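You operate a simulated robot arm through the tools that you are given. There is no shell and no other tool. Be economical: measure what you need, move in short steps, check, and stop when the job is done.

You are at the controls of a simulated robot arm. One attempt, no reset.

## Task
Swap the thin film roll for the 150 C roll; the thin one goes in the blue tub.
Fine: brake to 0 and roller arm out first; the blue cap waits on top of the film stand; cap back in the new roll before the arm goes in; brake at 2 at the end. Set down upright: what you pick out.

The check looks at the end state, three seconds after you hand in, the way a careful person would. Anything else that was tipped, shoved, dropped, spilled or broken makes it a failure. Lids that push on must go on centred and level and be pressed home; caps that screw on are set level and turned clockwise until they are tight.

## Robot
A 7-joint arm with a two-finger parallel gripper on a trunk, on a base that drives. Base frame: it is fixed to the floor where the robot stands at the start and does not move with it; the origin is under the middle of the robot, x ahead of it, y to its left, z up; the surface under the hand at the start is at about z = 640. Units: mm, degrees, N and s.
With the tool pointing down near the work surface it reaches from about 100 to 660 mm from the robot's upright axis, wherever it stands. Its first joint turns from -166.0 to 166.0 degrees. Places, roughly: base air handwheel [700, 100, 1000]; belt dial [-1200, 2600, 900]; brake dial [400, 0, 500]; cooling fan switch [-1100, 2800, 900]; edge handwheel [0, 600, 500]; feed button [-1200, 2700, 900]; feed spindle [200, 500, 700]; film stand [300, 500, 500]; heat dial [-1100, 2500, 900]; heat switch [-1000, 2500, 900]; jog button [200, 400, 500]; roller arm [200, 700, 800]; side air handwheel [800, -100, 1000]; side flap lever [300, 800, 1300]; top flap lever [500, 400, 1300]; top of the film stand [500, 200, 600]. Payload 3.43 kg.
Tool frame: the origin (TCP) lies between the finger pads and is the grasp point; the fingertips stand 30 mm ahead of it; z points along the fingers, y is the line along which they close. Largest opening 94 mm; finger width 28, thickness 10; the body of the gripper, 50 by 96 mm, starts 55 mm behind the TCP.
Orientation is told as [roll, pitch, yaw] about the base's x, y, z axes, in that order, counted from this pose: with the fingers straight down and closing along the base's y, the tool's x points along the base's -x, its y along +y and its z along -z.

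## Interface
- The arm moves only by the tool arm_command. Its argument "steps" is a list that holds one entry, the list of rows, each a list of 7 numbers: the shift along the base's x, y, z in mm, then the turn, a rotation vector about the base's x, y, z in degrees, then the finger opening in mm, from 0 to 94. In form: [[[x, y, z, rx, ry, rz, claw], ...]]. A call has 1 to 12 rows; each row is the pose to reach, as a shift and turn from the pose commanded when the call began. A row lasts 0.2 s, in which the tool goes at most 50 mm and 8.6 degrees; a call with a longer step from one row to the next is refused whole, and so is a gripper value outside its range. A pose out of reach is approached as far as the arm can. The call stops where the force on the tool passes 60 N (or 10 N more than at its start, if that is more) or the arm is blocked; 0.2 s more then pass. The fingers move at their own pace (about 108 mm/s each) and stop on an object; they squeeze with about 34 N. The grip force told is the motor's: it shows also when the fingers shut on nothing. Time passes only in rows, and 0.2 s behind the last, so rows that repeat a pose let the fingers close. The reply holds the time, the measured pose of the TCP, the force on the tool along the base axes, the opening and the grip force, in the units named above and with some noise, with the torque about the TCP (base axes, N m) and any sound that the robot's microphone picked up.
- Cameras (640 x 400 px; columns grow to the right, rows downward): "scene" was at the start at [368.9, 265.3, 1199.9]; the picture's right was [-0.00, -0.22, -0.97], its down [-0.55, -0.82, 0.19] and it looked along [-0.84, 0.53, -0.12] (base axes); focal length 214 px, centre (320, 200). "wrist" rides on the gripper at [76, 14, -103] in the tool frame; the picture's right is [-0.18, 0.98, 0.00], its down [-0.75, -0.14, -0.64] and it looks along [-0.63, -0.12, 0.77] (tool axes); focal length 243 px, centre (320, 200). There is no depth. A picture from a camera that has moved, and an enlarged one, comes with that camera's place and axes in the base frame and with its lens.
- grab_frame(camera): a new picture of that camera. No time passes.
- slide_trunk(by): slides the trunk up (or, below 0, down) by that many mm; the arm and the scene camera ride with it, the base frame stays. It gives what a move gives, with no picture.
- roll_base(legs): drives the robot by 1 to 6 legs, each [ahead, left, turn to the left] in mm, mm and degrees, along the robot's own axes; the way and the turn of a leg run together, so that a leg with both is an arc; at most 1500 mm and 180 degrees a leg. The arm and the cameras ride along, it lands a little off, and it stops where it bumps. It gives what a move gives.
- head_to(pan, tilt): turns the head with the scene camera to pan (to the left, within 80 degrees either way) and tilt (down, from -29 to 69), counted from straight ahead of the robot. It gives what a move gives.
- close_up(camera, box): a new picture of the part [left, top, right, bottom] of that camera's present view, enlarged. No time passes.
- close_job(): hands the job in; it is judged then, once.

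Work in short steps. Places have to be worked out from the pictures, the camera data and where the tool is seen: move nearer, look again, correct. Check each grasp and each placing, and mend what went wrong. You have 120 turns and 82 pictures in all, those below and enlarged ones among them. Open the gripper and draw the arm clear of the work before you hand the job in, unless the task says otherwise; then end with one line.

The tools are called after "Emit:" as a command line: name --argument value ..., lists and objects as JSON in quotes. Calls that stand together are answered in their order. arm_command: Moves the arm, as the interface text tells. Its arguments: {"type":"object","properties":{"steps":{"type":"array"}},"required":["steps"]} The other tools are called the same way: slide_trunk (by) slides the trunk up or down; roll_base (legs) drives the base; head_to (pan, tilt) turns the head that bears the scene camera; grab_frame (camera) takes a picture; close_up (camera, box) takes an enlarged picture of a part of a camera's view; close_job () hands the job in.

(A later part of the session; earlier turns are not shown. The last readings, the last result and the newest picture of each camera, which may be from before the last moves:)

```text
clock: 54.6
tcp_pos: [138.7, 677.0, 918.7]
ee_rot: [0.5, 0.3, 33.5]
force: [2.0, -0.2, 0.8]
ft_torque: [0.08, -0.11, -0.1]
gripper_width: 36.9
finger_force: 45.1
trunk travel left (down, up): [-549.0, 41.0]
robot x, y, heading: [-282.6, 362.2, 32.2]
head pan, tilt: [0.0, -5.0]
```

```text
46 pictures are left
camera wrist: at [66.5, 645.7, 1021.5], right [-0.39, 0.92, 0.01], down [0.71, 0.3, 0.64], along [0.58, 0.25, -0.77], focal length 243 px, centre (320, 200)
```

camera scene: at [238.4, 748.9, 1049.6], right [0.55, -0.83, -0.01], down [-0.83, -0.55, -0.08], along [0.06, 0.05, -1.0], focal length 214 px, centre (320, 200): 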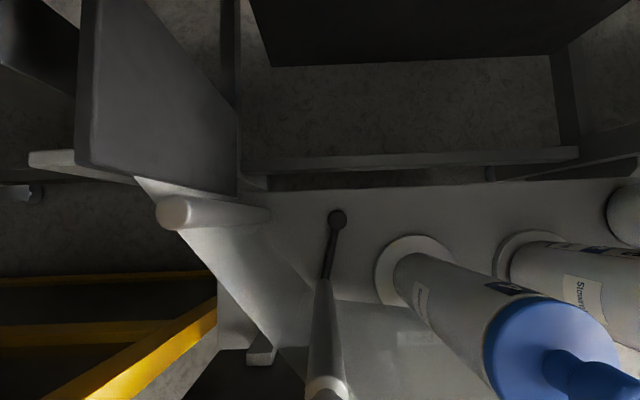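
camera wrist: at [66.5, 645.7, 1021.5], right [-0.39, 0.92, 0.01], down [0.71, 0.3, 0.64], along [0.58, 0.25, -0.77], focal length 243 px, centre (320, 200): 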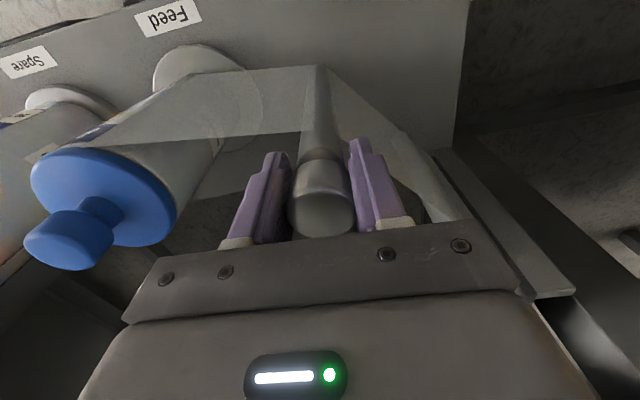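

The knob is held at 37 mm. I test the swing direction gently, first 12° clockwise (left/back), rotating the hand with it.

Emit:
arm_command --steps '[[[-3.4, 10, 0, 0, 0, -5, 20], [-6.2, 20.2, 0, 0, 0, -10, 20], [-6.2, 20.2, 0, 0, 0, -10, 20]]]'

Emit:
grab_frame --camera "scene"

```text
clock: 55.4
tcp_pos: [132.4, 697.9, 919.6]
ee_rot: [0.6, 0.1, 23.5]
force: [12.3, 2.0, 15.4]
ft_torque: [-0.1, -0.11, 0.13]
gripper_width: 35.6
finger_force: 45.1
trunk travel left (down, up): [-549.0, 41.0]
robot x, y, heading: [-286.7, 362.1, 31.8]
head pan, tilt: [0.0, -5.0]
```

```text
45 pictures are left
camera scene: at [239.6, 744.5, 961.7], right [0.4, -0.92, -0.01], down [-0.91, -0.4, -0.09], along [0.07, 0.04, -1.0], focal length 214 px, centre (320, 200)
```

scene: 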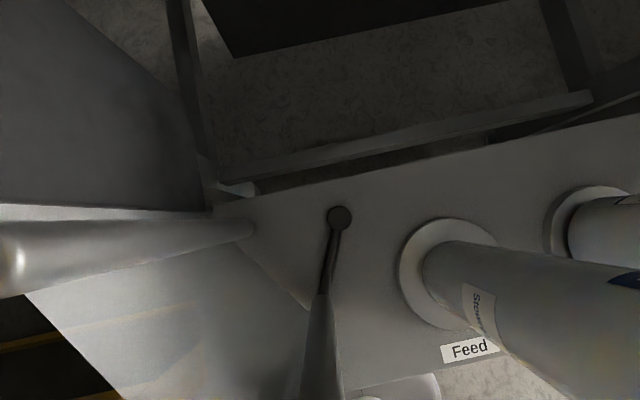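

The arm followed (bar now at about 191°) with little force, so it swings this way. I continue 30° more and watch for the stop.

Emit:
arm_command --steps '[[[-1, 10.5, 1, 0, 0, -5, 20], [-1.7, 20.9, 1, 0, 0, -10, 20], [-1, 31.5, 1, 0, 0, -15, 20], [0, 42, 1, 0, 0, -20, 20], [2, 52.5, 1, 0, 0, -25, 20], [5, 62.6, 1, 0, 0, -30, 20], [5, 62.6, 1, 0, 0, -30, 20]]]'

Emit:
grab_frame --camera "wrist"

```text
clock: 57.0
tcp_pos: [137.3, 758.2, 919.5]
ee_rot: [0.5, 0.3, -6.6]
force: [14.5, -3.7, 18.6]
ft_torque: [-0.2, -0.39, 0.05]
gripper_width: 35.3
finger_force: 45.0
trunk travel left (down, up): [-549.0, 41.0]
robot x, y, heading: [-292.3, 367.7, 31.8]
head pan, tilt: [0.0, -5.0]
```

```text
44 pictures are left
camera wrist: at [62.0, 779.4, 1021.3], right [0.3, 0.96, 0.01], down [0.73, -0.23, 0.64], along [0.61, -0.18, -0.77], focal length 243 px, centre (320, 200)
```

wrist: 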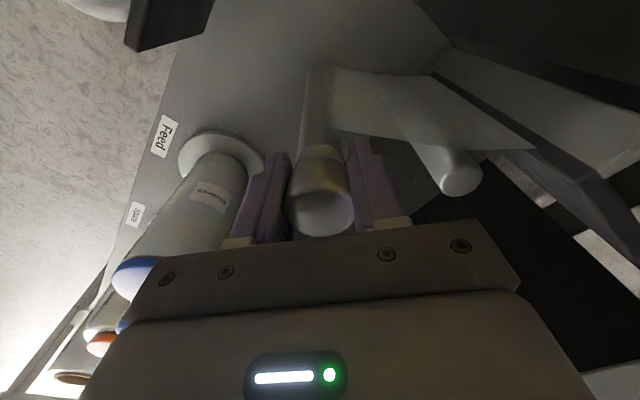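

The film between roll and roller has let go, so this is the out direction. I try a bit further to find the end stop.

Emit:
arm_command --steps '[[[3.5, 9.5, 1, 0, 0, -5, 20], [8, 19, 1, 0, 0, -10, 20], [14, 28, 1, 0, 0, -15, 20], [14, 28, 1, 0, 0, -15, 20]]]'

Emit:
grab_frame --camera "scene"

```text
clock: 58.0
tcp_pos: [146.0, 780.7, 919.0]
ee_rot: [0.4, 0.5, -19.1]
force: [13.4, -4.3, -11.2]
ft_torque: [0.15, -0.35, 0.07]
gripper_width: 35.4
finger_force: 44.6
out of reach, approached as far as the arm can: row 3, 4
trunk travel left (down, up): [-549.0, 41.0]
robot x, y, heading: [-288.8, 365.4, 31.8]
head pan, tilt: [0.0, -5.0]
```

```text
43 pictures are left
camera scene: at [255.7, 741.9, 960.9], right [-0.33, -0.95, -0.01], down [-0.94, 0.33, -0.08], along [0.08, -0.02, -1.0], focal length 214 px, centre (320, 200)
```

scene: 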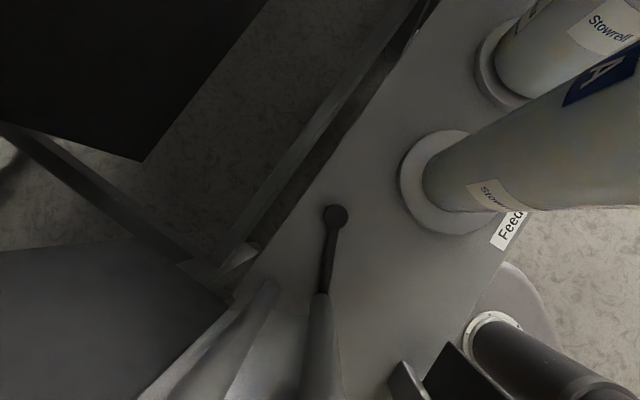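

The arm is about 50° out and clear of the roll. I release, rise, and reposition the base for the cap and rolls.

Emit:
arm_command --steps '[[[0, 0, 0, 0, 0, 0, 62], [0, 0, 0, 0, 0, 0, 62], [0, 0, 20, 0, 0, 0, 62], [-5, -5, 60, 0, 0, 0, 62], [-25, -25, 80, 0, 0, 8, 62], [-45, -45, 80, 0, 0, 16, 62], [-70, -70, 80, 0, 0, 24, 62], [-95, -95, 80, 0, 0, 32, 62], [-115, -115, 80, 0, 0, 40, 62], [-130, -130, 80, 0, 0, 48, 62], [-130, -150, 80, 0, 0, 52, 62]]]'

Emit:
slide_trunk --by 40

Emit:
grab_frame --camera "scene"

```text
clock: 60.4
tcp_pos: [16.4, 630.4, 1003.1]
ee_rot: [0.6, 0.3, 30.6]
force: [0.4, 0.6, -0.5]
ft_torque: [0.01, 0.02, -0.03]
gripper_width: 62.0
finger_force: 0.1
trunk travel left (down, up): [-549.0, 41.0]
robot x, y, heading: [-287.6, 366.0, 32.2]
head pan, tilt: [0.0, -5.0]
```

```text
clock: 61.2
tcp_pos: [16.9, 632.6, 1041.8]
ee_rot: [0.5, 0.2, 30.5]
force: [0.3, 0.1, -0.1]
ft_torque: [0.0, 0.0, 0.0]
gripper_width: 62.0
finger_force: 0.0
trunk travel left (down, up): [-589.0, 1.0]
robot x, y, heading: [-285.4, 365.7, 32.1]
head pan, tilt: [0.0, -5.0]
```

```text
42 pictures are left
camera scene: at [116.5, 691.4, 1084.4], right [0.51, -0.86, -0.01], down [-0.86, -0.51, -0.08], along [0.07, 0.05, -1.0], focal length 214 px, centre (320, 200)
```

scene: 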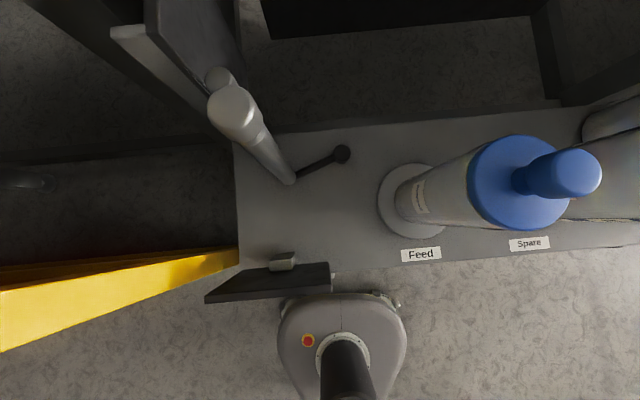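

The roller arm is clearly out. A re-check puts the Feed axis at about (240,547). I drive right about 300 mm to a spot that reaches Feed, stand top and roll E.

Emit:
roll_base --legs '[[20, -280, 0]]'

Emit:
grab_frame --camera "scene"

Emit:
grab_frame --camera "wrist"

```text
clock: 63.2
tcp_pos: [184.3, 399.5, 1041.1]
ee_rot: [0.6, 0.3, 30.3]
force: [0.3, 0.2, 0.8]
ft_torque: [0.05, 0.0, 0.02]
gripper_width: 62.0
finger_force: 0.0
trunk travel left (down, up): [-589.0, 1.0]
robot x, y, heading: [-121.4, 133.0, 31.9]
head pan, tilt: [0.0, -5.0]
```

```text
41 pictures are left
camera scene: at [284.8, 459.6, 1084.5], right [0.51, -0.86, -0.01], down [-0.86, -0.5, -0.08], along [0.07, 0.05, -1.0], focal length 214 px, centre (320, 200)
```

scene: 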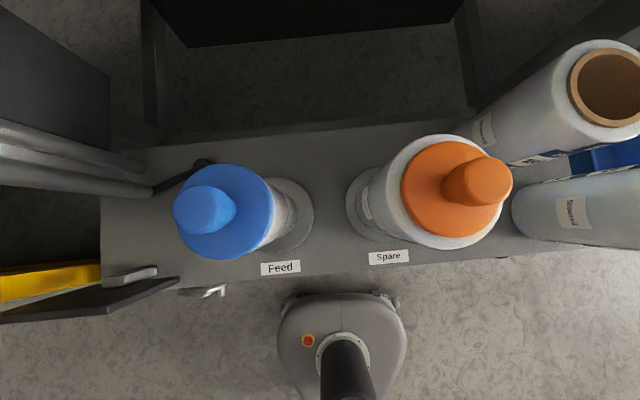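

```text
40 pictures are left
camera wrist: at [111.9, 372.5, 1144.8], right [-0.34, 0.94, 0.01], down [0.73, 0.26, 0.64], along [0.6, 0.22, -0.77], focal length 243 px, centre (320, 200)
```

wrist: 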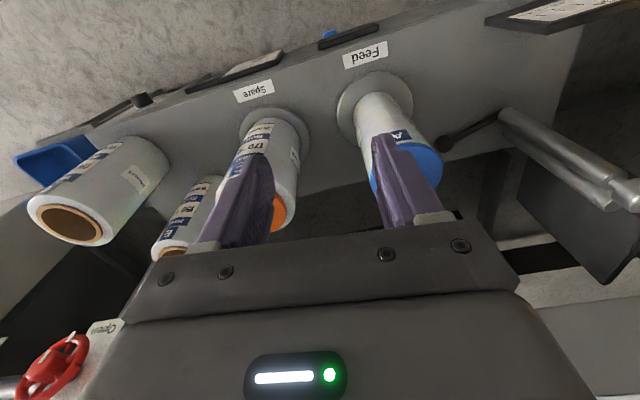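

Feed cap is estimated at about (244,541). I move the hand above it at the current height and check with the wrist camera.

Emit:
arm_command --steps '[[[15, 36, 0, 0, 0, 0, 70], [30, 71, 0, 0, 0, 0, 70], [45, 107, 0, 0, 0, 0, 70], [60, 142, 0, 0, 0, 0, 70], [60, 142, -20, 0, 0, 0, 70], [60, 142, -40, 0, 0, 0, 70], [60, 142, -40, 0, 0, 0, 70]]]'

Emit:
grab_frame --camera "wrist"

```text
clock: 64.8
tcp_pos: [244.1, 543.1, 1003.4]
ee_rot: [0.5, 0.3, 30.3]
force: [1.3, 0.0, 0.1]
ft_torque: [0.0, 0.03, 0.02]
gripper_width: 69.7
finger_force: 0.2
trunk travel left (down, up): [-589.0, 1.0]
robot x, y, heading: [-122.2, 134.3, 31.9]
head pan, tilt: [0.0, -5.0]
```

```text
39 pictures are left
camera wrist: at [171.5, 515.9, 1105.1], right [-0.34, 0.94, 0.01], down [0.73, 0.26, 0.64], along [0.6, 0.22, -0.77], focal length 243 px, centre (320, 200)
```

wrist: 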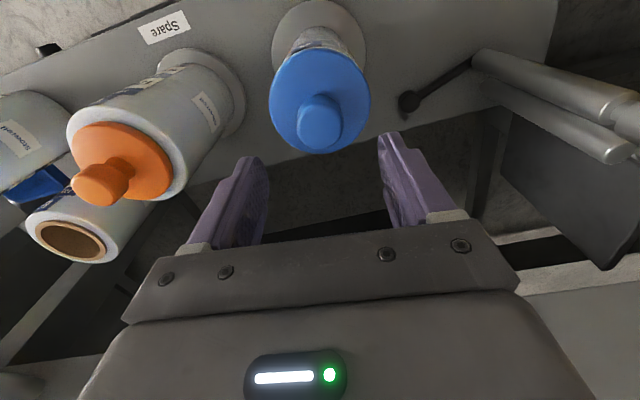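

Handle is near (240,541). I descend with a small correction, staying above the flange.

Emit:
arm_command --steps '[[[-2, -1, -25, 0, 0, 0, 70], [-4, -2, -50, 0, 0, 0, 70], [-4, -2, -65, 0, 0, 0, 70], [-4, -2, -65, 0, 0, 0, 70]]]'

Emit:
grab_frame --camera "wrist"

```text
clock: 65.8
tcp_pos: [239.4, 541.6, 936.7]
ee_rot: [0.5, 0.2, 30.4]
force: [0.2, 0.1, -1.0]
ft_torque: [-0.02, -0.03, 0.0]
gripper_width: 69.9
finger_force: 0.1
trunk travel left (down, up): [-589.0, 1.0]
robot x, y, heading: [-119.0, 131.9, 31.8]
head pan, tilt: [0.0, -5.0]
```

```text
38 pictures are left
camera wrist: at [167.1, 513.6, 1039.3], right [-0.34, 0.94, 0.01], down [0.73, 0.26, 0.64], along [0.6, 0.22, -0.77], focal length 243 px, centre (320, 200)
```

wrist: 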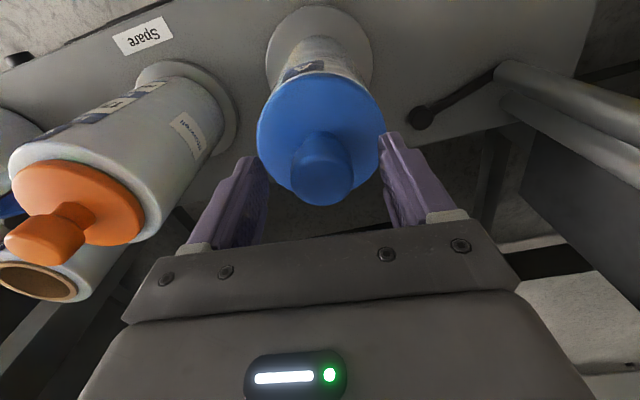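

Handle top is at z≈930, centred at (237,541). I descend 17 mm and close.

Emit:
arm_command --steps '[[[-2, 0, -9, 0, 0, 0, 70], [-2, 0, -17, 0, 0, 0, 70], [-2, 0, -17, 0, 0, 0, 20], [-2, 0, -17, 0, 0, 0, 20], [-2, 0, -17, 0, 0, 0, 20]]]'

Emit:
arm_command --steps '[[[0, 0, 8, 0, 0, 0, 20], [0, 0, 16, 0, 0, 0, 20], [0, 0, 30, 0, 0, 0, 20], [0, 0, 50, 0, 0, 0, 20], [0, 0, 80, 0, 0, 0, 20], [0, 0, 110, 0, 0, 0, 20]]]'

Emit:
grab_frame --camera "wrist"

```text
clock: 67.0
tcp_pos: [237.3, 540.4, 919.1]
ee_rot: [0.5, 0.4, 30.5]
force: [0.2, -0.3, -0.2]
ft_torque: [0.05, -0.01, -0.02]
gripper_width: 40.6
finger_force: 33.8
trunk travel left (down, up): [-589.0, 1.0]
robot x, y, heading: [-117.9, 136.1, 32.1]
head pan, tilt: [0.0, -5.0]
```

```text
clock: 68.4
tcp_pos: [240.3, 541.5, 1030.5]
ee_rot: [0.5, 0.3, 30.4]
force: [0.7, 0.4, -1.3]
ft_torque: [-0.01, 0.01, 0.01]
gripper_width: 40.2
finger_force: 34.2
trunk travel left (down, up): [-589.0, 1.0]
robot x, y, heading: [-120.2, 135.7, 31.8]
head pan, tilt: [0.0, -5.0]
```

```text
37 pictures are left
camera wrist: at [166.6, 513.6, 1133.2], right [-0.34, 0.94, 0.01], down [0.73, 0.26, 0.64], along [0.6, 0.22, -0.77], focal length 243 px, centre (320, 200)
```

wrist: 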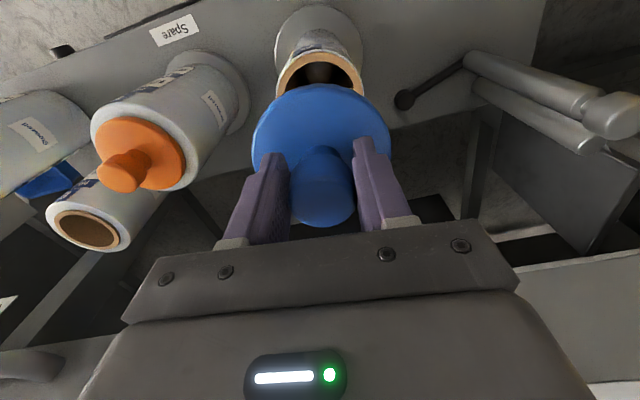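

The cap is off and held. I carry it in front of the rolls to a free spot on the stand top near (400,214), between Spare and D.

Emit:
arm_command --steps '[[[-36, -23, 0, 0, 0, 0, 20], [-72, -47, 0, 0, 0, 0, 20], [-107, -70, 0, 0, 0, 0, 20], [-82, -108, 0, 0, 0, 0, 20], [-57, -146, 0, 0, 0, 0, 20], [-32, -184, 0, 0, 0, 0, 20], [-7, -222, 0, 0, 0, 0, 20], [18, -260, 0, 0, 0, 0, 20], [43, -298, 0, 0, 0, 0, 20], [68, -336, 0, 0, 0, 0, 20], [93, -375, 0, 0, 0, 0, 20]]]'

Emit:
arm_command --steps '[[[33, 24, 0, 0, 0, 0, 20], [67, 48, 0, 0, 0, 0, 20], [67, 48, -40, 0, 0, 0, 20], [67, 48, -80, 0, 0, 0, 20], [67, 48, -120, 0, 0, 0, 20], [67, 48, -160, 0, 0, 0, 20], [67, 48, -160, 0, 0, 0, 20]]]'

Emit:
grab_frame --camera "wrist"

Emit:
grab_frame --camera "scene"

```text
clock: 70.8
tcp_pos: [333.8, 164.2, 1033.2]
ee_rot: [0.6, 0.3, 30.4]
force: [0.3, -0.8, -1.9]
ft_torque: [0.03, 0.0, 0.0]
gripper_width: 40.1
finger_force: 33.8
trunk travel left (down, up): [-589.0, 1.0]
robot x, y, heading: [-122.7, 131.7, 31.7]
head pan, tilt: [0.0, -5.0]
```

```text
clock: 72.4
tcp_pos: [391.6, 213.1, 890.3]
ee_rot: [0.5, 0.3, 30.4]
force: [0.0, 0.0, -0.9]
ft_torque: [0.0, 0.0, 0.01]
gripper_width: 40.8
finger_force: 34.2
out of reach, approached as far as the arm can: row 6, 7
trunk travel left (down, up): [-589.0, 1.0]
robot x, y, heading: [-122.0, 137.4, 31.8]
head pan, tilt: [0.0, -5.0]
```

```text
36 pictures are left
camera wrist: at [319.4, 186.4, 991.9], right [-0.34, 0.94, 0.01], down [0.73, 0.26, 0.64], along [0.6, 0.22, -0.77], focal length 243 px, centre (320, 200)
```

wrist: 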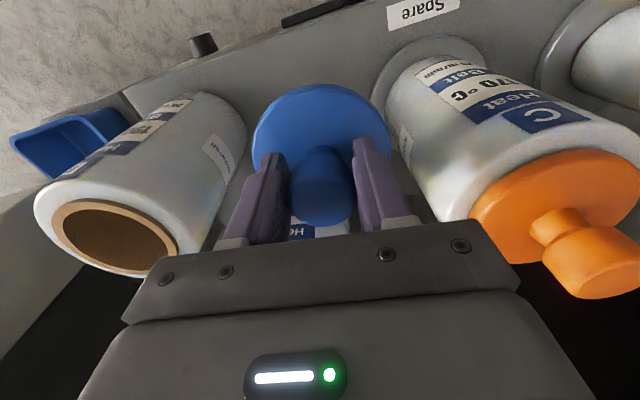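

```text
35 pictures are left
camera scene: at [492.3, 273.5, 931.5], right [0.51, -0.86, -0.01], down [-0.86, -0.5, -0.08], along [0.07, 0.05, -1.0], focal length 214 px, centre (320, 200)
```

scene: 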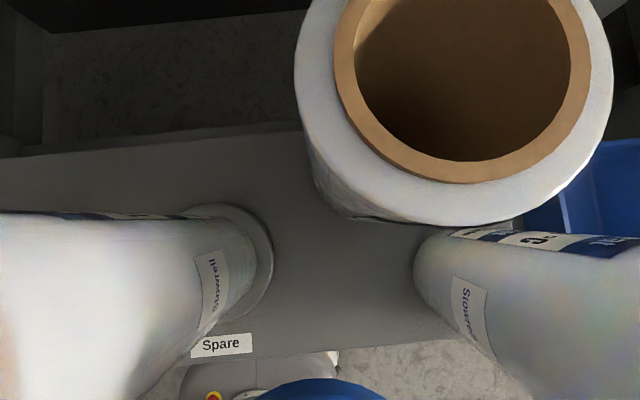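

E's top is at (551,258), dia about 95 mm, core about 66 mm. The cap spot is clear but near the front edge, so I shift 20 mm back, tuck the head camera in, and lower with the trunk first.

Emit:
head_to --pan 0 --tilt 60

Emit:
arm_command --steps '[[[20, 13, 0, 0, 0, 0, 20], [20, 13, 0, 0, 0, 0, 20]]]'

Emit:
slide_trunk --by -130

Emit:
grab_frame --camera "wrist"

```text
clock: 73.8
tcp_pos: [391.1, 214.0, 889.9]
ee_rot: [0.4, 0.4, 30.3]
force: [0.6, 0.0, -1.8]
ft_torque: [0.0, 0.04, 0.02]
gripper_width: 40.6
finger_force: 34.0
trunk travel left (down, up): [-589.0, 1.0]
robot x, y, heading: [-123.3, 133.5, 31.9]
head pan, tilt: [0.0, 60.0]
```

```text
clock: 74.4
tcp_pos: [404.6, 222.3, 902.0]
ee_rot: [0.5, 0.3, 30.4]
force: [0.2, 0.3, -1.0]
ft_torque: [-0.02, -0.03, 0.01]
gripper_width: 40.4
finger_force: 33.6
out of reach, approached as far as the arm can: row 1, 2
trunk travel left (down, up): [-589.0, 1.0]
robot x, y, heading: [-120.7, 135.7, 32.2]
head pan, tilt: [0.0, 60.0]
```

```text
clock: 76.0
tcp_pos: [404.3, 223.7, 771.5]
ee_rot: [0.4, 0.2, 30.4]
force: [-0.3, 0.1, -1.5]
ft_torque: [0.02, 0.04, -0.01]
gripper_width: 40.2
finger_force: 33.9
trunk travel left (down, up): [-459.0, 131.0]
robot x, y, heading: [-117.8, 136.7, 32.0]
head pan, tilt: [0.0, 60.0]
```

```text
34 pictures are left
camera wrist: at [331.7, 195.7, 874.6], right [-0.34, 0.94, 0.01], down [0.73, 0.26, 0.64], along [0.6, 0.22, -0.77], focal length 243 px, centre (320, 200)
```

wrist: 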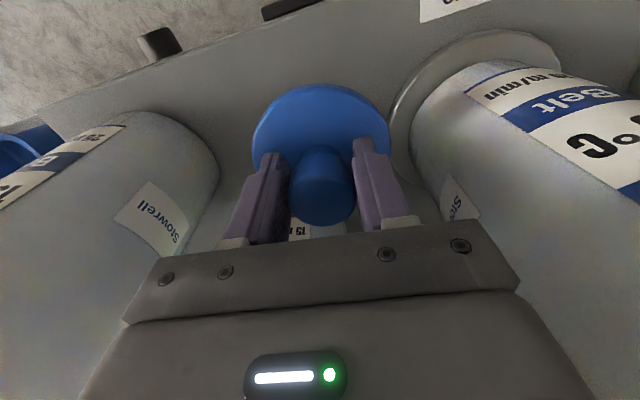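

To make the last descent force-guarded with the arm, I raise the arm 80, drop the trunk 100, then descend by arm.

Emit:
arm_command --steps '[[[0, 0, 30, 0, 0, 0, 20], [0, 0, 60, 0, 0, 0, 20], [0, 0, 90, 0, 0, 0, 20]]]'

Emit:
slide_trunk --by -110

Emit:
arm_command --steps '[[[0, 0, -8, 0, 0, 0, 20], [0, 0, -16, 0, 0, 0, 20], [0, 0, -24, 0, 0, 0, 20], [0, 0, -32, 0, 0, 0, 20], [0, 0, -40, 0, 0, 0, 20], [0, 0, -48, 0, 0, 0, 20], [0, 0, -56, 0, 0, 0, 20]]]'

```text
clock: 76.8
tcp_pos: [404.4, 223.7, 861.7]
ee_rot: [0.5, 0.3, 30.4]
force: [0.2, 0.0, -2.0]
ft_torque: [0.02, 0.03, -0.01]
gripper_width: 40.5
finger_force: 34.2
trunk travel left (down, up): [-459.0, 131.0]
robot x, y, heading: [-121.0, 133.1, 31.9]
head pan, tilt: [0.0, 60.0]
```

```text
clock: 78.2
tcp_pos: [403.6, 223.2, 751.9]
ee_rot: [0.5, 0.3, 30.4]
force: [-0.6, 0.1, -1.0]
ft_torque: [0.03, 0.0, -0.01]
gripper_width: 40.1
finger_force: 34.2
trunk travel left (down, up): [-349.0, 241.0]
robot x, y, heading: [-120.2, 131.7, 31.7]
head pan, tilt: [0.0, 60.0]
```

```text
clock: 79.7
tcp_pos: [408.4, 225.3, 705.0]
ee_rot: [0.4, -0.2, 30.3]
force: [-8.7, -0.8, 31.0]
ft_torque: [-0.55, 0.41, -0.15]
gripper_width: 38.0
finger_force: 34.0
trunk travel left (down, up): [-349.0, 241.0]
robot x, y, heading: [-122.1, 133.4, 32.2]
head pan, tilt: [0.0, 60.0]
stopped in row 7: the force on the tool passed its limit at 66 N (the readings are from after the stop); the commanded pose is now the measured one
```

Contact at z≈705. I release and rise straight up.

Emit:
arm_command --steps '[[[0, 0, 1, 0, 0, 0, 40], [0, 0, 1, 0, 0, 0, 66], [0, 0, 1, 0, 0, 0, 66], [0, 0, 20, 0, 0, 0, 66], [0, 0, 50, 0, 0, 0, 66], [0, 0, 90, 0, 0, 0, 66]]]'

Emit:
grab_frame --camera "wrist"

```text
clock: 81.1
tcp_pos: [409.0, 225.0, 792.1]
ee_rot: [0.4, 0.1, 30.3]
force: [-0.3, 0.6, 0.1]
ft_torque: [0.01, -0.01, 0.0]
gripper_width: 65.7
finger_force: 0.0
trunk travel left (down, up): [-349.0, 241.0]
robot x, y, heading: [-118.7, 131.8, 31.9]
head pan, tilt: [0.0, 60.0]
```

```text
33 pictures are left
camera wrist: at [334.7, 197.3, 895.2], right [-0.34, 0.94, 0.01], down [0.73, 0.25, 0.64], along [0.6, 0.22, -0.77], focal length 243 px, centre (320, 200)
```

wrist: 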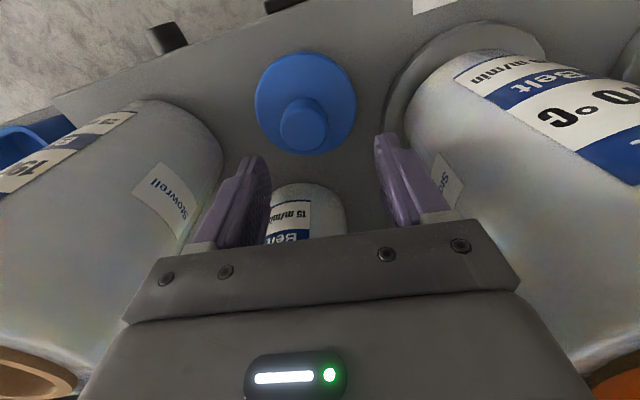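

The cap stands level near (405,211). I raise the trunk and go back over Feed to see the bare roll and spindle.

Emit:
slide_trunk --by 240

Emit:
arm_command --steps '[[[-32, -22, 0, 0, 0, 0, 94], [-65, -44, 0, 0, 0, 0, 94], [-95, -62, 0, 0, 0, 0, 94], [-120, -24, 0, 0, 0, 0, 94], [-145, 14, 0, 0, 0, 0, 94], [-170, 52, 0, 0, 0, 0, 94], [-195, 90, 0, 0, 0, 0, 94], [-220, 128, 0, 0, 0, 0, 94], [-245, 166, 0, 0, 0, 0, 94], [-252, 210, 0, 0, 0, 0, 94], [-220, 246, 0, 0, 0, 0, 94], [-195, 281, 0, 0, 0, 0, 94]]]'

Emit:
grab_frame --camera "wrist"

```text
clock: 83.6
tcp_pos: [409.2, 224.7, 1032.5]
ee_rot: [0.4, 0.1, 30.3]
force: [-0.3, 0.4, -0.3]
ft_torque: [0.02, -0.01, -0.01]
gripper_width: 66.0
finger_force: 0.0
trunk travel left (down, up): [-589.0, 1.0]
robot x, y, heading: [-124.0, 134.1, 31.7]
head pan, tilt: [0.0, 60.0]
```

```text
clock: 86.2
tcp_pos: [212.4, 508.1, 1032.8]
ee_rot: [0.3, 0.0, 30.3]
force: [-0.7, 0.9, 0.3]
ft_torque: [-0.03, 0.01, 0.0]
gripper_width: 93.9
finger_force: 0.1
trunk travel left (down, up): [-589.0, 1.0]
robot x, y, heading: [-121.6, 139.3, 31.9]
head pan, tilt: [0.0, 60.0]
```

```text
32 pictures are left
camera wrist: at [139.3, 481.2, 1134.8], right [-0.34, 0.94, 0.01], down [0.72, 0.26, 0.64], along [0.6, 0.22, -0.77], focal length 243 px, centre (320, 200)
```

wrist: 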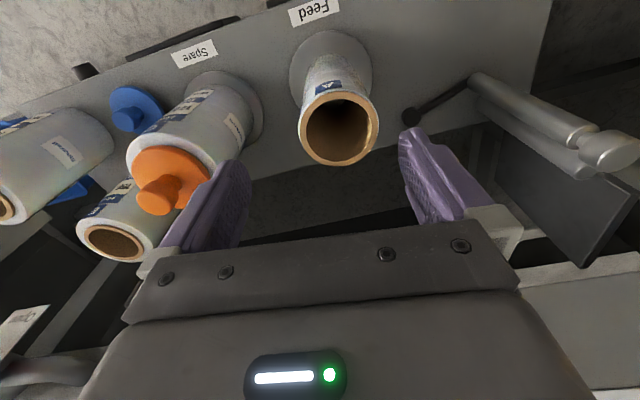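

I zoom in on A's top to gauge its diameter, core and spindle.

Emit:
close_up --camera "wrist" --box '[275, 60, 403, 140]'

```text
5.00 times, centred on (339, 100) of wrist
camera zoom: at [139.3, 481.2, 1134.8], right [-0.34, 0.94, 0.01], down [0.72, 0.26, 0.64], along [0.6, 0.22, -0.77], focal length 1213 px, centre (225, 700)
```

zoom: 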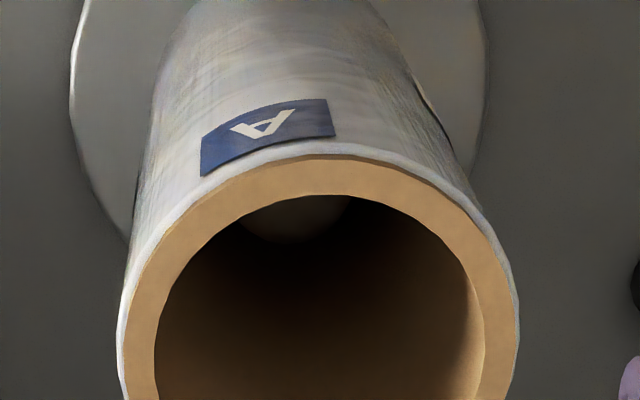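

A is about 91 mm in outer diameter with a core hole of about 75 mm; the spindle hub sits deep. I'll grip from inside by spreading the fingers: narrow them to 20 mm, centre at (240,542), and lower.

Emit:
arm_command --steps '[[[14, 17, 0, 0, 0, 0, 20], [28, 34, 0, 0, 0, 0, 20], [28, 34, 0, 0, 0, 0, 20], [28, 34, 0, 0, 0, 0, 20]]]'

Emit:
slide_trunk --by -110

Emit:
grab_frame --camera "wrist"

```text
clock: 87.2
tcp_pos: [239.8, 542.0, 1032.2]
ee_rot: [0.4, 0.1, 30.3]
force: [1.1, 0.5, -0.9]
ft_torque: [-0.04, -0.04, 0.05]
gripper_width: 20.2
finger_force: 0.1
trunk travel left (down, up): [-589.0, 1.0]
robot x, y, heading: [-121.0, 138.0, 31.9]
head pan, tilt: [0.0, 60.0]
```

```text
clock: 88.7
tcp_pos: [240.3, 540.6, 921.2]
ee_rot: [0.4, 0.1, 30.4]
force: [0.2, 0.3, 0.7]
ft_torque: [0.05, 0.0, 0.01]
gripper_width: 19.9
finger_force: 0.0
trunk travel left (down, up): [-479.0, 111.0]
robot x, y, heading: [-123.0, 132.4, 31.9]
head pan, tilt: [0.0, 60.0]
```

```text
30 pictures are left
camera wrist: at [167.4, 513.4, 1024.5], right [-0.34, 0.94, 0.01], down [0.72, 0.25, 0.64], along [0.6, 0.22, -0.77], focal length 243 px, centre (320, 200)
```

wrist: 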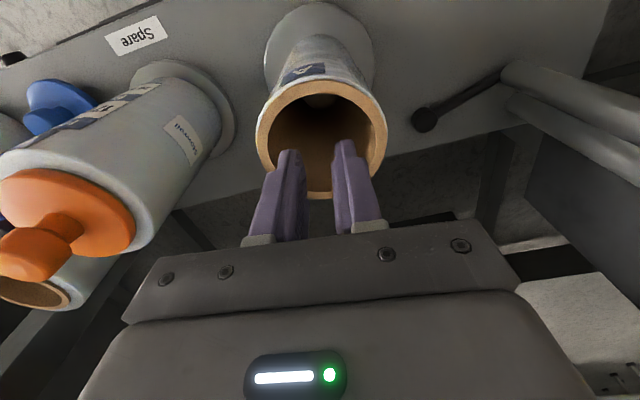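

Roll top is at z≈863 and the hand is centred within 3 mm. I descend so the fingertips are about 40 mm inside and spread the fingers.

Emit:
arm_command --steps '[[[-2, 1, -18, 0, 0, 0, 20], [-2, 1, -36, 0, 0, 0, 20], [-2, 1, -54, 0, 0, 0, 20], [-2, 1, -68, 0, 0, 0, 20], [-2, 1, -68, 0, 0, 0, 94], [-2, 1, -68, 0, 0, 0, 94], [-2, 1, -68, 0, 0, 0, 94]]]'

Emit:
grab_frame --camera "wrist"

```text
clock: 90.3
tcp_pos: [238.0, 542.5, 854.0]
ee_rot: [0.4, 0.1, 30.4]
force: [-0.2, -0.5, -1.6]
ft_torque: [-0.02, 0.04, 0.0]
gripper_width: 36.7
finger_force: 0.0
trunk travel left (down, up): [-479.0, 111.0]
robot x, y, heading: [-117.7, 136.4, 32.2]
head pan, tilt: [0.0, 60.0]
```

```text
29 pictures are left
camera wrist: at [164.2, 514.8, 956.9], right [-0.34, 0.94, 0.01], down [0.72, 0.25, 0.64], along [0.6, 0.22, -0.77], focal length 243 px, centre (320, 200)
```

wrist: 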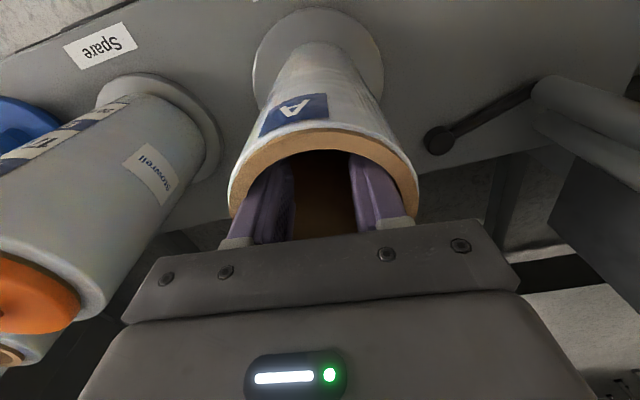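

The fingers stopped on the core at 36.7 mm. I test-lift 30 mm to see whether the spread grip carries the roll.

Emit:
arm_command --steps '[[[0, 0, 8, 0, 0, 0, 94], [0, 0, 16, 0, 0, 0, 94], [0, 0, 30, 0, 0, 0, 94], [0, 0, 30, 0, 0, 0, 94]]]'

Emit:
grab_frame --camera "wrist"

```text
clock: 91.3
tcp_pos: [238.4, 541.4, 884.6]
ee_rot: [0.4, 0.0, 30.3]
force: [-0.1, 0.8, -2.3]
ft_torque: [0.0, 0.02, 0.03]
gripper_width: 37.8
finger_force: 0.0
trunk travel left (down, up): [-479.0, 111.0]
robot x, y, heading: [-122.4, 136.1, 32.1]
head pan, tilt: [0.0, 60.0]
```

```text
28 pictures are left
camera wrist: at [166.1, 513.9, 985.9], right [-0.34, 0.94, 0.01], down [0.72, 0.26, 0.64], along [0.6, 0.22, -0.77], focal length 243 px, centre (320, 200)
```

wrist: 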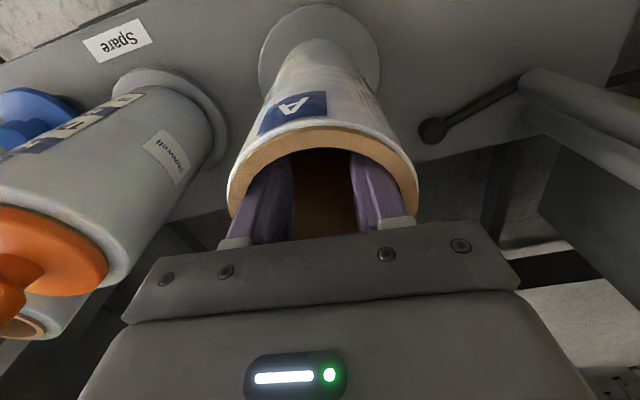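

The roll lifted with the hand (about 0.2 kg, no tilt). I raise it clear of the spindle and bring it in front of the stand.

Emit:
slide_trunk --by 110

Emit:
arm_command --steps '[[[0, 0, 30, 0, 0, 0, 94], [0, 0, 60, 0, 0, 0, 94], [0, 0, 90, 0, 0, 0, 94], [-25, -16, 95, 0, 0, 0, 94], [-55, -36, 95, 0, 0, 0, 94], [-85, -55, 95, 0, 0, 0, 94], [-115, -75, 95, 0, 0, 0, 94], [-145, -94, 95, 0, 0, 0, 94], [-175, -114, 95, 0, 0, 0, 94]]]'

Emit:
grab_frame --camera "wrist"

```text
clock: 92.7
tcp_pos: [238.9, 541.5, 993.0]
ee_rot: [0.4, 0.1, 30.3]
force: [1.5, 0.8, -2.2]
ft_torque: [0.05, 0.02, 0.0]
gripper_width: 39.1
finger_force: 0.0
trunk travel left (down, up): [-589.0, 1.0]
robot x, y, heading: [-124.2, 139.4, 32.2]
head pan, tilt: [0.0, 60.0]
```

```text
clock: 94.7
tcp_pos: [60.9, 426.0, 1089.8]
ee_rot: [0.4, 0.0, 30.3]
force: [0.2, 0.2, -3.1]
ft_torque: [0.03, -0.04, 0.01]
gripper_width: 41.4
finger_force: 0.1
trunk travel left (down, up): [-589.0, 1.0]
robot x, y, heading: [-118.6, 131.3, 31.9]
head pan, tilt: [0.0, 60.0]
```

```text
27 pictures are left
camera wrist: at [-11.1, 398.3, 1192.7], right [-0.34, 0.94, 0.01], down [0.72, 0.25, 0.64], along [0.6, 0.22, -0.77], focal length 243 px, centre (320, 200)
```

wrist: 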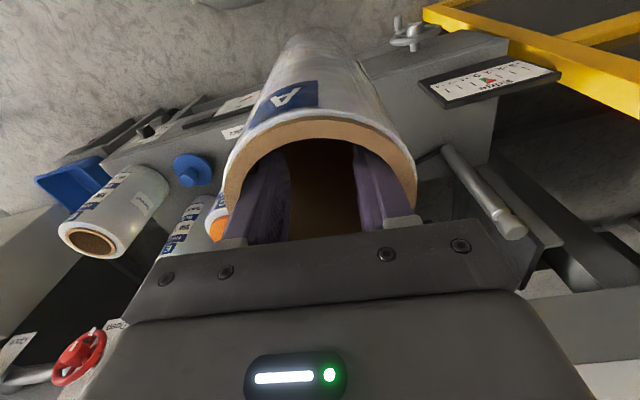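

The roll is held, clear of the stand. I drive right about 730 mm to face the tub.

Emit:
roll_base --legs '[[-20, -730, 0]]'

Emit:
head_to --pan -20 --tilt -20

Emit:
grab_frame --camera "scene"

Emit:
grab_frame --camera "wrist"

```text
clock: 98.6
tcp_pos: [429.4, -200.6, 1089.7]
ee_rot: [0.6, 0.0, 30.4]
force: [-0.2, 0.0, -2.1]
ft_torque: [-0.01, 0.0, 0.02]
gripper_width: 42.6
finger_force: 0.0
trunk travel left (down, up): [-589.0, 1.0]
robot x, y, heading: [248.7, -490.1, 32.1]
head pan, tilt: [0.0, 60.0]
```

```text
clock: 100.2
tcp_pos: [430.2, -198.9, 1090.2]
ee_rot: [0.3, 0.0, 30.5]
force: [1.4, -0.4, -1.6]
ft_torque: [-0.01, -0.02, 0.0]
gripper_width: 42.8
finger_force: 0.0
trunk travel left (down, up): [-589.0, 1.0]
robot x, y, heading: [245.1, -489.5, 32.1]
head pan, tilt: [-20.0, -20.0]
```

```text
26 pictures are left
camera scene: at [561.3, -150.7, 1148.8], right [0.48, -0.81, 0.33], down [-0.75, -0.58, -0.32], along [0.45, -0.1, -0.89], focal length 214 px, centre (320, 200)
```

scene: 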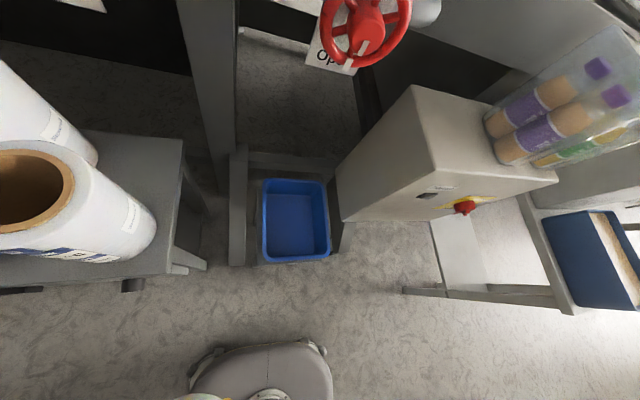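

```text
25 pictures are left
camera wrist: at [356.6, -226.7, 1192.5], right [-0.34, 0.94, 0.01], down [0.72, 0.26, 0.64], along [0.6, 0.22, -0.77], focal length 243 px, centre (320, 200)
```

wrist: 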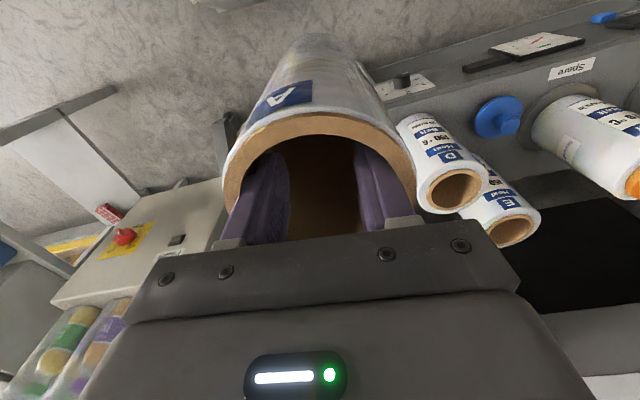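

The tub rim is centred at about (780,−190) at z≈525, with a handwheel above and behind at z≈1000. I tuck the camera, lower to z≈790 in front, then slide over and in below the wheel.

Emit:
head_to --pan 0 --tilt 60

Emit:
slide_trunk --by -290

Emit:
arm_command --steps '[[[26, -39, 0, 0, 0, 0, 94], [51, -78, 0, 0, 0, 0, 94], [77, -117, 0, 0, 0, 0, 94], [102, -156, 0, 0, 0, 0, 94], [138, -133, 0, 0, 0, 0, 94], [174, -109, 0, 0, 0, 0, 94], [210, -86, 0, 0, 0, 0, 94], [246, -62, 0, 0, 0, 0, 94], [282, -39, 0, 0, 0, 0, 94], [318, -15, 0, 0, 0, 0, 94], [350, 9, 0, 0, 0, 0, 94]]]'

Emit:
grab_frame --camera "wrist"

Emit:
grab_frame --camera "scene"

```text
clock: 101.7
tcp_pos: [429.2, -198.7, 1090.0]
ee_rot: [0.4, -0.1, 30.4]
force: [0.0, -0.1, -2.2]
ft_torque: [-0.01, 0.0, -0.02]
gripper_width: 43.1
finger_force: 0.1
trunk travel left (down, up): [-589.0, 1.0]
robot x, y, heading: [249.6, -491.8, 32.2]
head pan, tilt: [0.0, 60.0]
```

```text
clock: 104.6
tcp_pos: [429.6, -199.2, 802.0]
ee_rot: [0.4, -0.1, 30.5]
force: [0.4, -0.4, -1.7]
ft_torque: [0.01, 0.02, -0.01]
gripper_width: 43.2
finger_force: 0.0
trunk travel left (down, up): [-299.0, 291.0]
robot x, y, heading: [247.5, -487.9, 32.1]
head pan, tilt: [0.0, 60.0]
```

```text
clock: 107.0
tcp_pos: [778.2, -191.3, 799.4]
ee_rot: [0.4, 0.1, 30.5]
force: [-0.1, -0.3, -2.3]
ft_torque: [-0.02, 0.03, -0.02]
gripper_width: 44.0
finger_force: 0.0
trunk travel left (down, up): [-299.0, 291.0]
robot x, y, heading: [244.8, -492.4, 32.2]
head pan, tilt: [0.0, 60.0]
```

```text
24 pictures are left
camera wrist: at [705.8, -219.1, 901.8], right [-0.34, 0.94, 0.01], down [0.72, 0.26, 0.64], along [0.6, 0.22, -0.77], focal length 243 px, centre (320, 200)
```

wrist: 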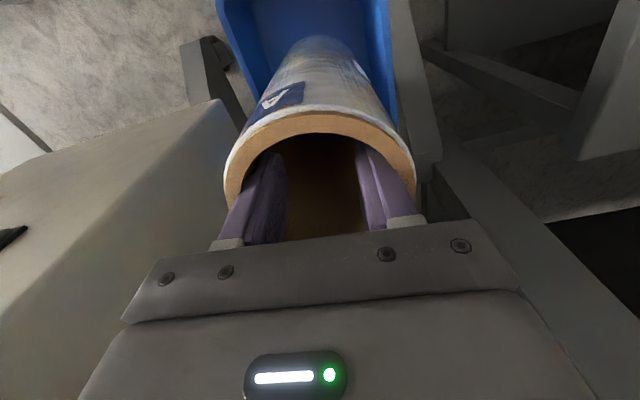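

```text
23 pictures are left
camera scene: at [794.2, -181.5, 863.1], right [0.51, -0.86, -0.01], down [-0.43, -0.26, 0.87], along [-0.75, -0.44, -0.5], focal length 214 px, centre (320, 200)
```

scene: 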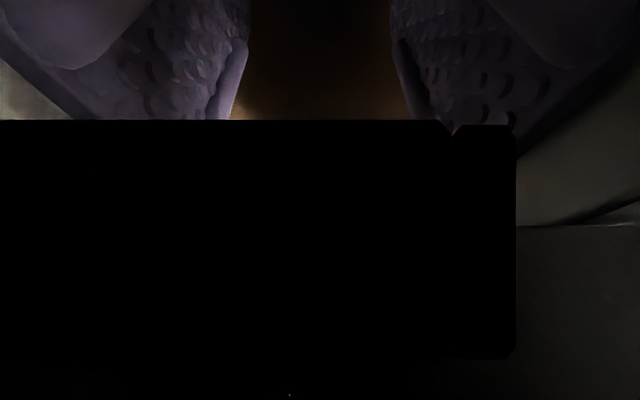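

The roll is centred over the tub. I lower the trunk 80, then descend with the arm in guarded steps.

Emit:
slide_trunk --by -80

Emit:
arm_command --steps '[[[0, 0, -12, 0, 0, 0, 94], [0, 0, -24, 0, 0, 0, 94], [0, 0, -36, 0, 0, 0, 94], [0, 0, -48, 0, 0, 0, 94], [0, 0, -60, 0, 0, 0, 94]]]'

```text
clock: 108.2
tcp_pos: [779.4, -191.8, 720.4]
ee_rot: [0.4, 0.0, 30.5]
force: [-0.2, 0.4, -1.6]
ft_torque: [-0.02, -0.01, -0.02]
gripper_width: 44.4
finger_force: 0.0
trunk travel left (down, up): [-219.0, 371.0]
robot x, y, heading: [251.1, -489.3, 31.9]
head pan, tilt: [0.0, 60.0]
```

```text
clock: 109.4
tcp_pos: [778.9, -190.8, 659.5]
ee_rot: [0.4, -0.1, 30.5]
force: [0.1, -0.2, -2.1]
ft_torque: [-0.01, -0.01, 0.03]
gripper_width: 44.6
finger_force: 0.0
trunk travel left (down, up): [-219.0, 371.0]
robot x, y, heading: [250.7, -489.7, 32.0]
head pan, tilt: [0.0, 60.0]
```

Emit:
arm_command --steps '[[[0, 0, -10, 0, 0, 0, 94], [0, 0, -20, 0, 0, 0, 94], [0, 0, -30, 0, 0, 0, 94]]]'

Emit:
grab_frame --camera "wrist"

```text
clock: 110.2
tcp_pos: [779.3, -190.7, 634.2]
ee_rot: [0.5, -0.5, 30.5]
force: [-0.2, 1.2, 39.1]
ft_torque: [-0.23, -0.1, -0.49]
gripper_width: 46.9
finger_force: 0.1
trunk travel left (down, up): [-219.0, 371.0]
robot x, y, heading: [245.5, -491.8, 32.2]
head pan, tilt: [0.0, 60.0]
```

```text
22 pictures are left
camera wrist: at [705.9, -219.0, 735.2], right [-0.34, 0.94, 0.01], down [0.72, 0.25, 0.65], along [0.61, 0.23, -0.76], focal length 243 px, centre (320, 200)
```

wrist: 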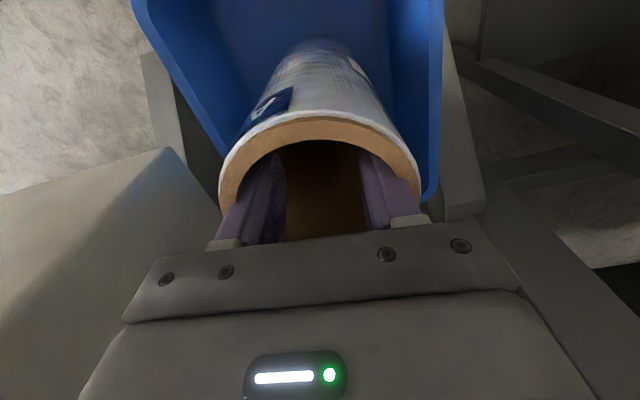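

It stands on the tub floor (39 N up). I relieve a few millimetres, bring the fingers inward to release, and rise.

Emit:
arm_command --steps '[[[0, 0, 3, 0, 0, 0, 94], [0, 0, 3, 0, 0, 0, 24], [0, 0, 3, 0, 0, 0, 24], [0, 0, 3, 0, 0, 0, 24], [0, 0, 15, 0, 0, 0, 24], [0, 0, 40, 0, 0, 0, 24], [0, 0, 80, 0, 0, 0, 24]]]'

Emit:
grab_frame --camera "wrist"

```text
clock: 111.8
tcp_pos: [776.7, -193.0, 710.4]
ee_rot: [0.3, 0.1, 30.6]
force: [0.2, 0.4, 0.1]
ft_torque: [-0.01, -0.01, 0.0]
gripper_width: 24.0
finger_force: 0.1
trunk travel left (down, up): [-219.0, 371.0]
robot x, y, heading: [246.8, -490.0, 32.2]
head pan, tilt: [0.0, 60.0]
```

```text
21 pictures are left
camera wrist: at [704.2, -220.2, 812.3], right [-0.34, 0.94, 0.01], down [0.72, 0.26, 0.64], along [0.6, 0.22, -0.77], focal length 243 px, centre (320, 200)
```

wrist: 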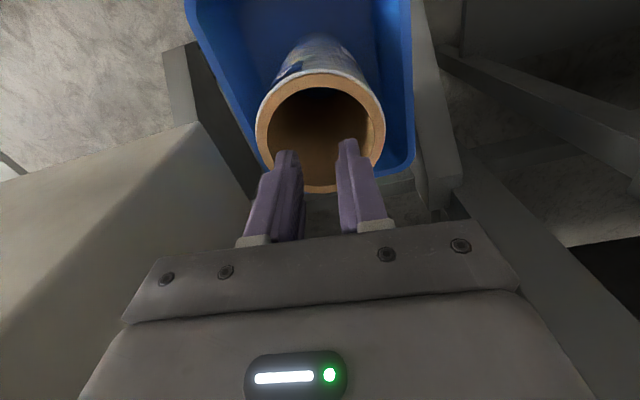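

Roll A stands upright in the tub. I retract, raise, and drive left to a spot that reaches E, the cap and Feed.

Emit:
slide_trunk --by 100

Emit:
arm_command --steps '[[[-38, -25, 0, 0, 0, 0, 24], [-76, -50, 0, 0, 0, 0, 24], [-114, -75, 0, 0, 0, 0, 24], [-152, -100, 0, 0, 0, 0, 24], [-190, -124, 0, 0, 0, 0, 24], [-228, -149, 0, 0, 0, 0, 24], [-260, -170, 0, 0, 0, 0, 24]]]'

Emit:
slide_trunk --by 271

Emit:
roll_base --legs '[[0, 568, 0], [77, 0, 0]]'

```text
clock: 113.1
tcp_pos: [777.6, -192.3, 810.6]
ee_rot: [0.3, 0.1, 30.4]
force: [-0.4, 0.6, 0.2]
ft_torque: [0.01, 0.01, -0.02]
gripper_width: 23.7
finger_force: 0.2
trunk travel left (down, up): [-319.0, 271.0]
robot x, y, heading: [245.6, -491.1, 32.1]
head pan, tilt: [0.0, 60.0]
```

```text
clock: 114.7
tcp_pos: [519.9, -364.0, 811.6]
ee_rot: [0.3, 0.0, 30.6]
force: [0.1, 0.3, 0.4]
ft_torque: [-0.04, 0.0, -0.02]
gripper_width: 23.9
finger_force: 0.1
trunk travel left (down, up): [-319.0, 271.0]
robot x, y, heading: [249.4, -491.1, 32.2]
head pan, tilt: [0.0, 60.0]
```

```text
clock: 117.5
tcp_pos: [521.1, -363.8, 1081.5]
ee_rot: [0.4, -0.1, 30.6]
force: [0.5, 0.1, -0.1]
ft_torque: [0.01, 0.0, -0.04]
gripper_width: 24.0
finger_force: 0.1
trunk travel left (down, up): [-590.0, 0.0]
robot x, y, heading: [246.4, -492.7, 32.1]
head pan, tilt: [0.0, 60.0]
```

```text
clock: 121.4
tcp_pos: [284.9, 160.4, 1081.6]
ee_rot: [0.4, 0.1, 30.6]
force: [-0.4, -0.1, 0.7]
ft_torque: [0.02, 0.04, 0.01]
gripper_width: 23.9
finger_force: 0.0
trunk travel left (down, up): [-590.0, 0.0]
robot x, y, heading: [10.0, 33.5, 32.1]
head pan, tilt: [0.0, 60.0]
```

Now I move the hand toward E high above the stand and look.

Emit:
arm_command --steps '[[[40, 15, 0, 0, 0, 0, 24], [80, 30, 0, 0, 0, 0, 24], [120, 45, 0, 0, 0, 0, 24], [160, 60, 0, 0, 0, 0, 24], [200, 75, 0, 0, 0, 0, 24], [240, 88, -20, 0, 0, 0, 24], [266, 98, -50, 0, 0, 0, 24], [266, 98, -80, 0, 0, 0, 24], [266, 98, -80, 0, 0, 0, 24]]]'

Emit:
grab_frame --camera "wrist"

```text
clock: 123.4
tcp_pos: [550.9, 259.0, 1003.5]
ee_rot: [0.4, 0.1, 30.6]
force: [0.2, 0.7, 0.2]
ft_torque: [0.0, 0.02, -0.02]
gripper_width: 23.7
finger_force: 0.0
trunk travel left (down, up): [-590.0, 0.0]
robot x, y, heading: [8.5, 29.0, 32.4]
head pan, tilt: [0.0, 60.0]
```

```text
20 pictures are left
camera wrist: at [478.6, 231.2, 1105.8], right [-0.34, 0.94, 0.01], down [0.72, 0.26, 0.64], along [0.6, 0.22, -0.77], focal length 243 px, centre (320, 200)
```

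wrist: 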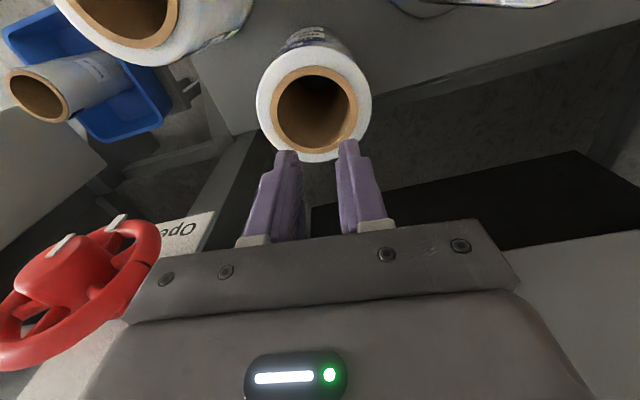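

E's core centre is near (553,254). I correct by (+2,−4) and lower the trunk 75 mm for a closer check.

Emit:
arm_command --steps '[[[2, -4, 0, 0, 0, 0, 24], [2, -4, 0, 0, 0, 0, 24]]]'

Emit:
slide_trunk --by -80

Emit:
grab_frame --camera "wrist"

```text
clock: 124.0
tcp_pos: [553.3, 254.7, 1003.4]
ee_rot: [0.4, -0.1, 30.5]
force: [0.6, 0.3, 1.0]
ft_torque: [-0.01, 0.0, -0.02]
gripper_width: 24.1
finger_force: 0.0
trunk travel left (down, up): [-590.0, 0.0]
robot x, y, heading: [12.5, 33.3, 32.2]
head pan, tilt: [0.0, 60.0]
```

```text
clock: 124.9
tcp_pos: [556.2, 257.5, 945.3]
ee_rot: [0.1, -1.6, 30.7]
force: [-33.1, -10.9, 39.5]
ft_torque: [1.41, -6.44, -0.55]
gripper_width: 23.8
finger_force: 0.0
trunk travel left (down, up): [-521.0, 69.0]
robot x, y, heading: [9.7, 28.4, 32.2]
head pan, tilt: [0.0, 60.0]
stopped: the force on the tool passed its limit at 78 N (the readings are from after the stop); the commanded pose is now the measured one
```

```text
19 pictures are left
camera wrist: at [480.2, 228.3, 1045.8], right [-0.34, 0.94, 0.01], down [0.71, 0.25, 0.66], along [0.62, 0.23, -0.75], focal length 243 px, centre (320, 200)
```

wrist: 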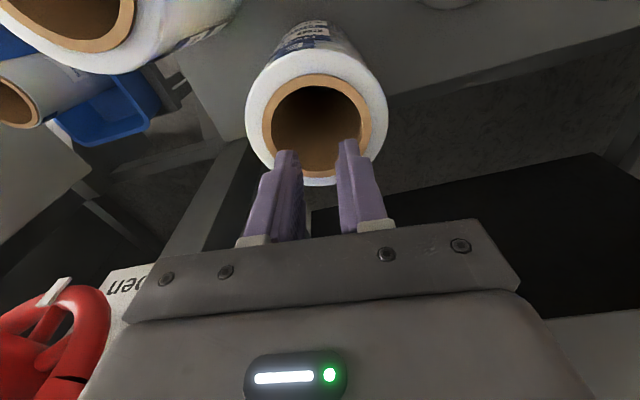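

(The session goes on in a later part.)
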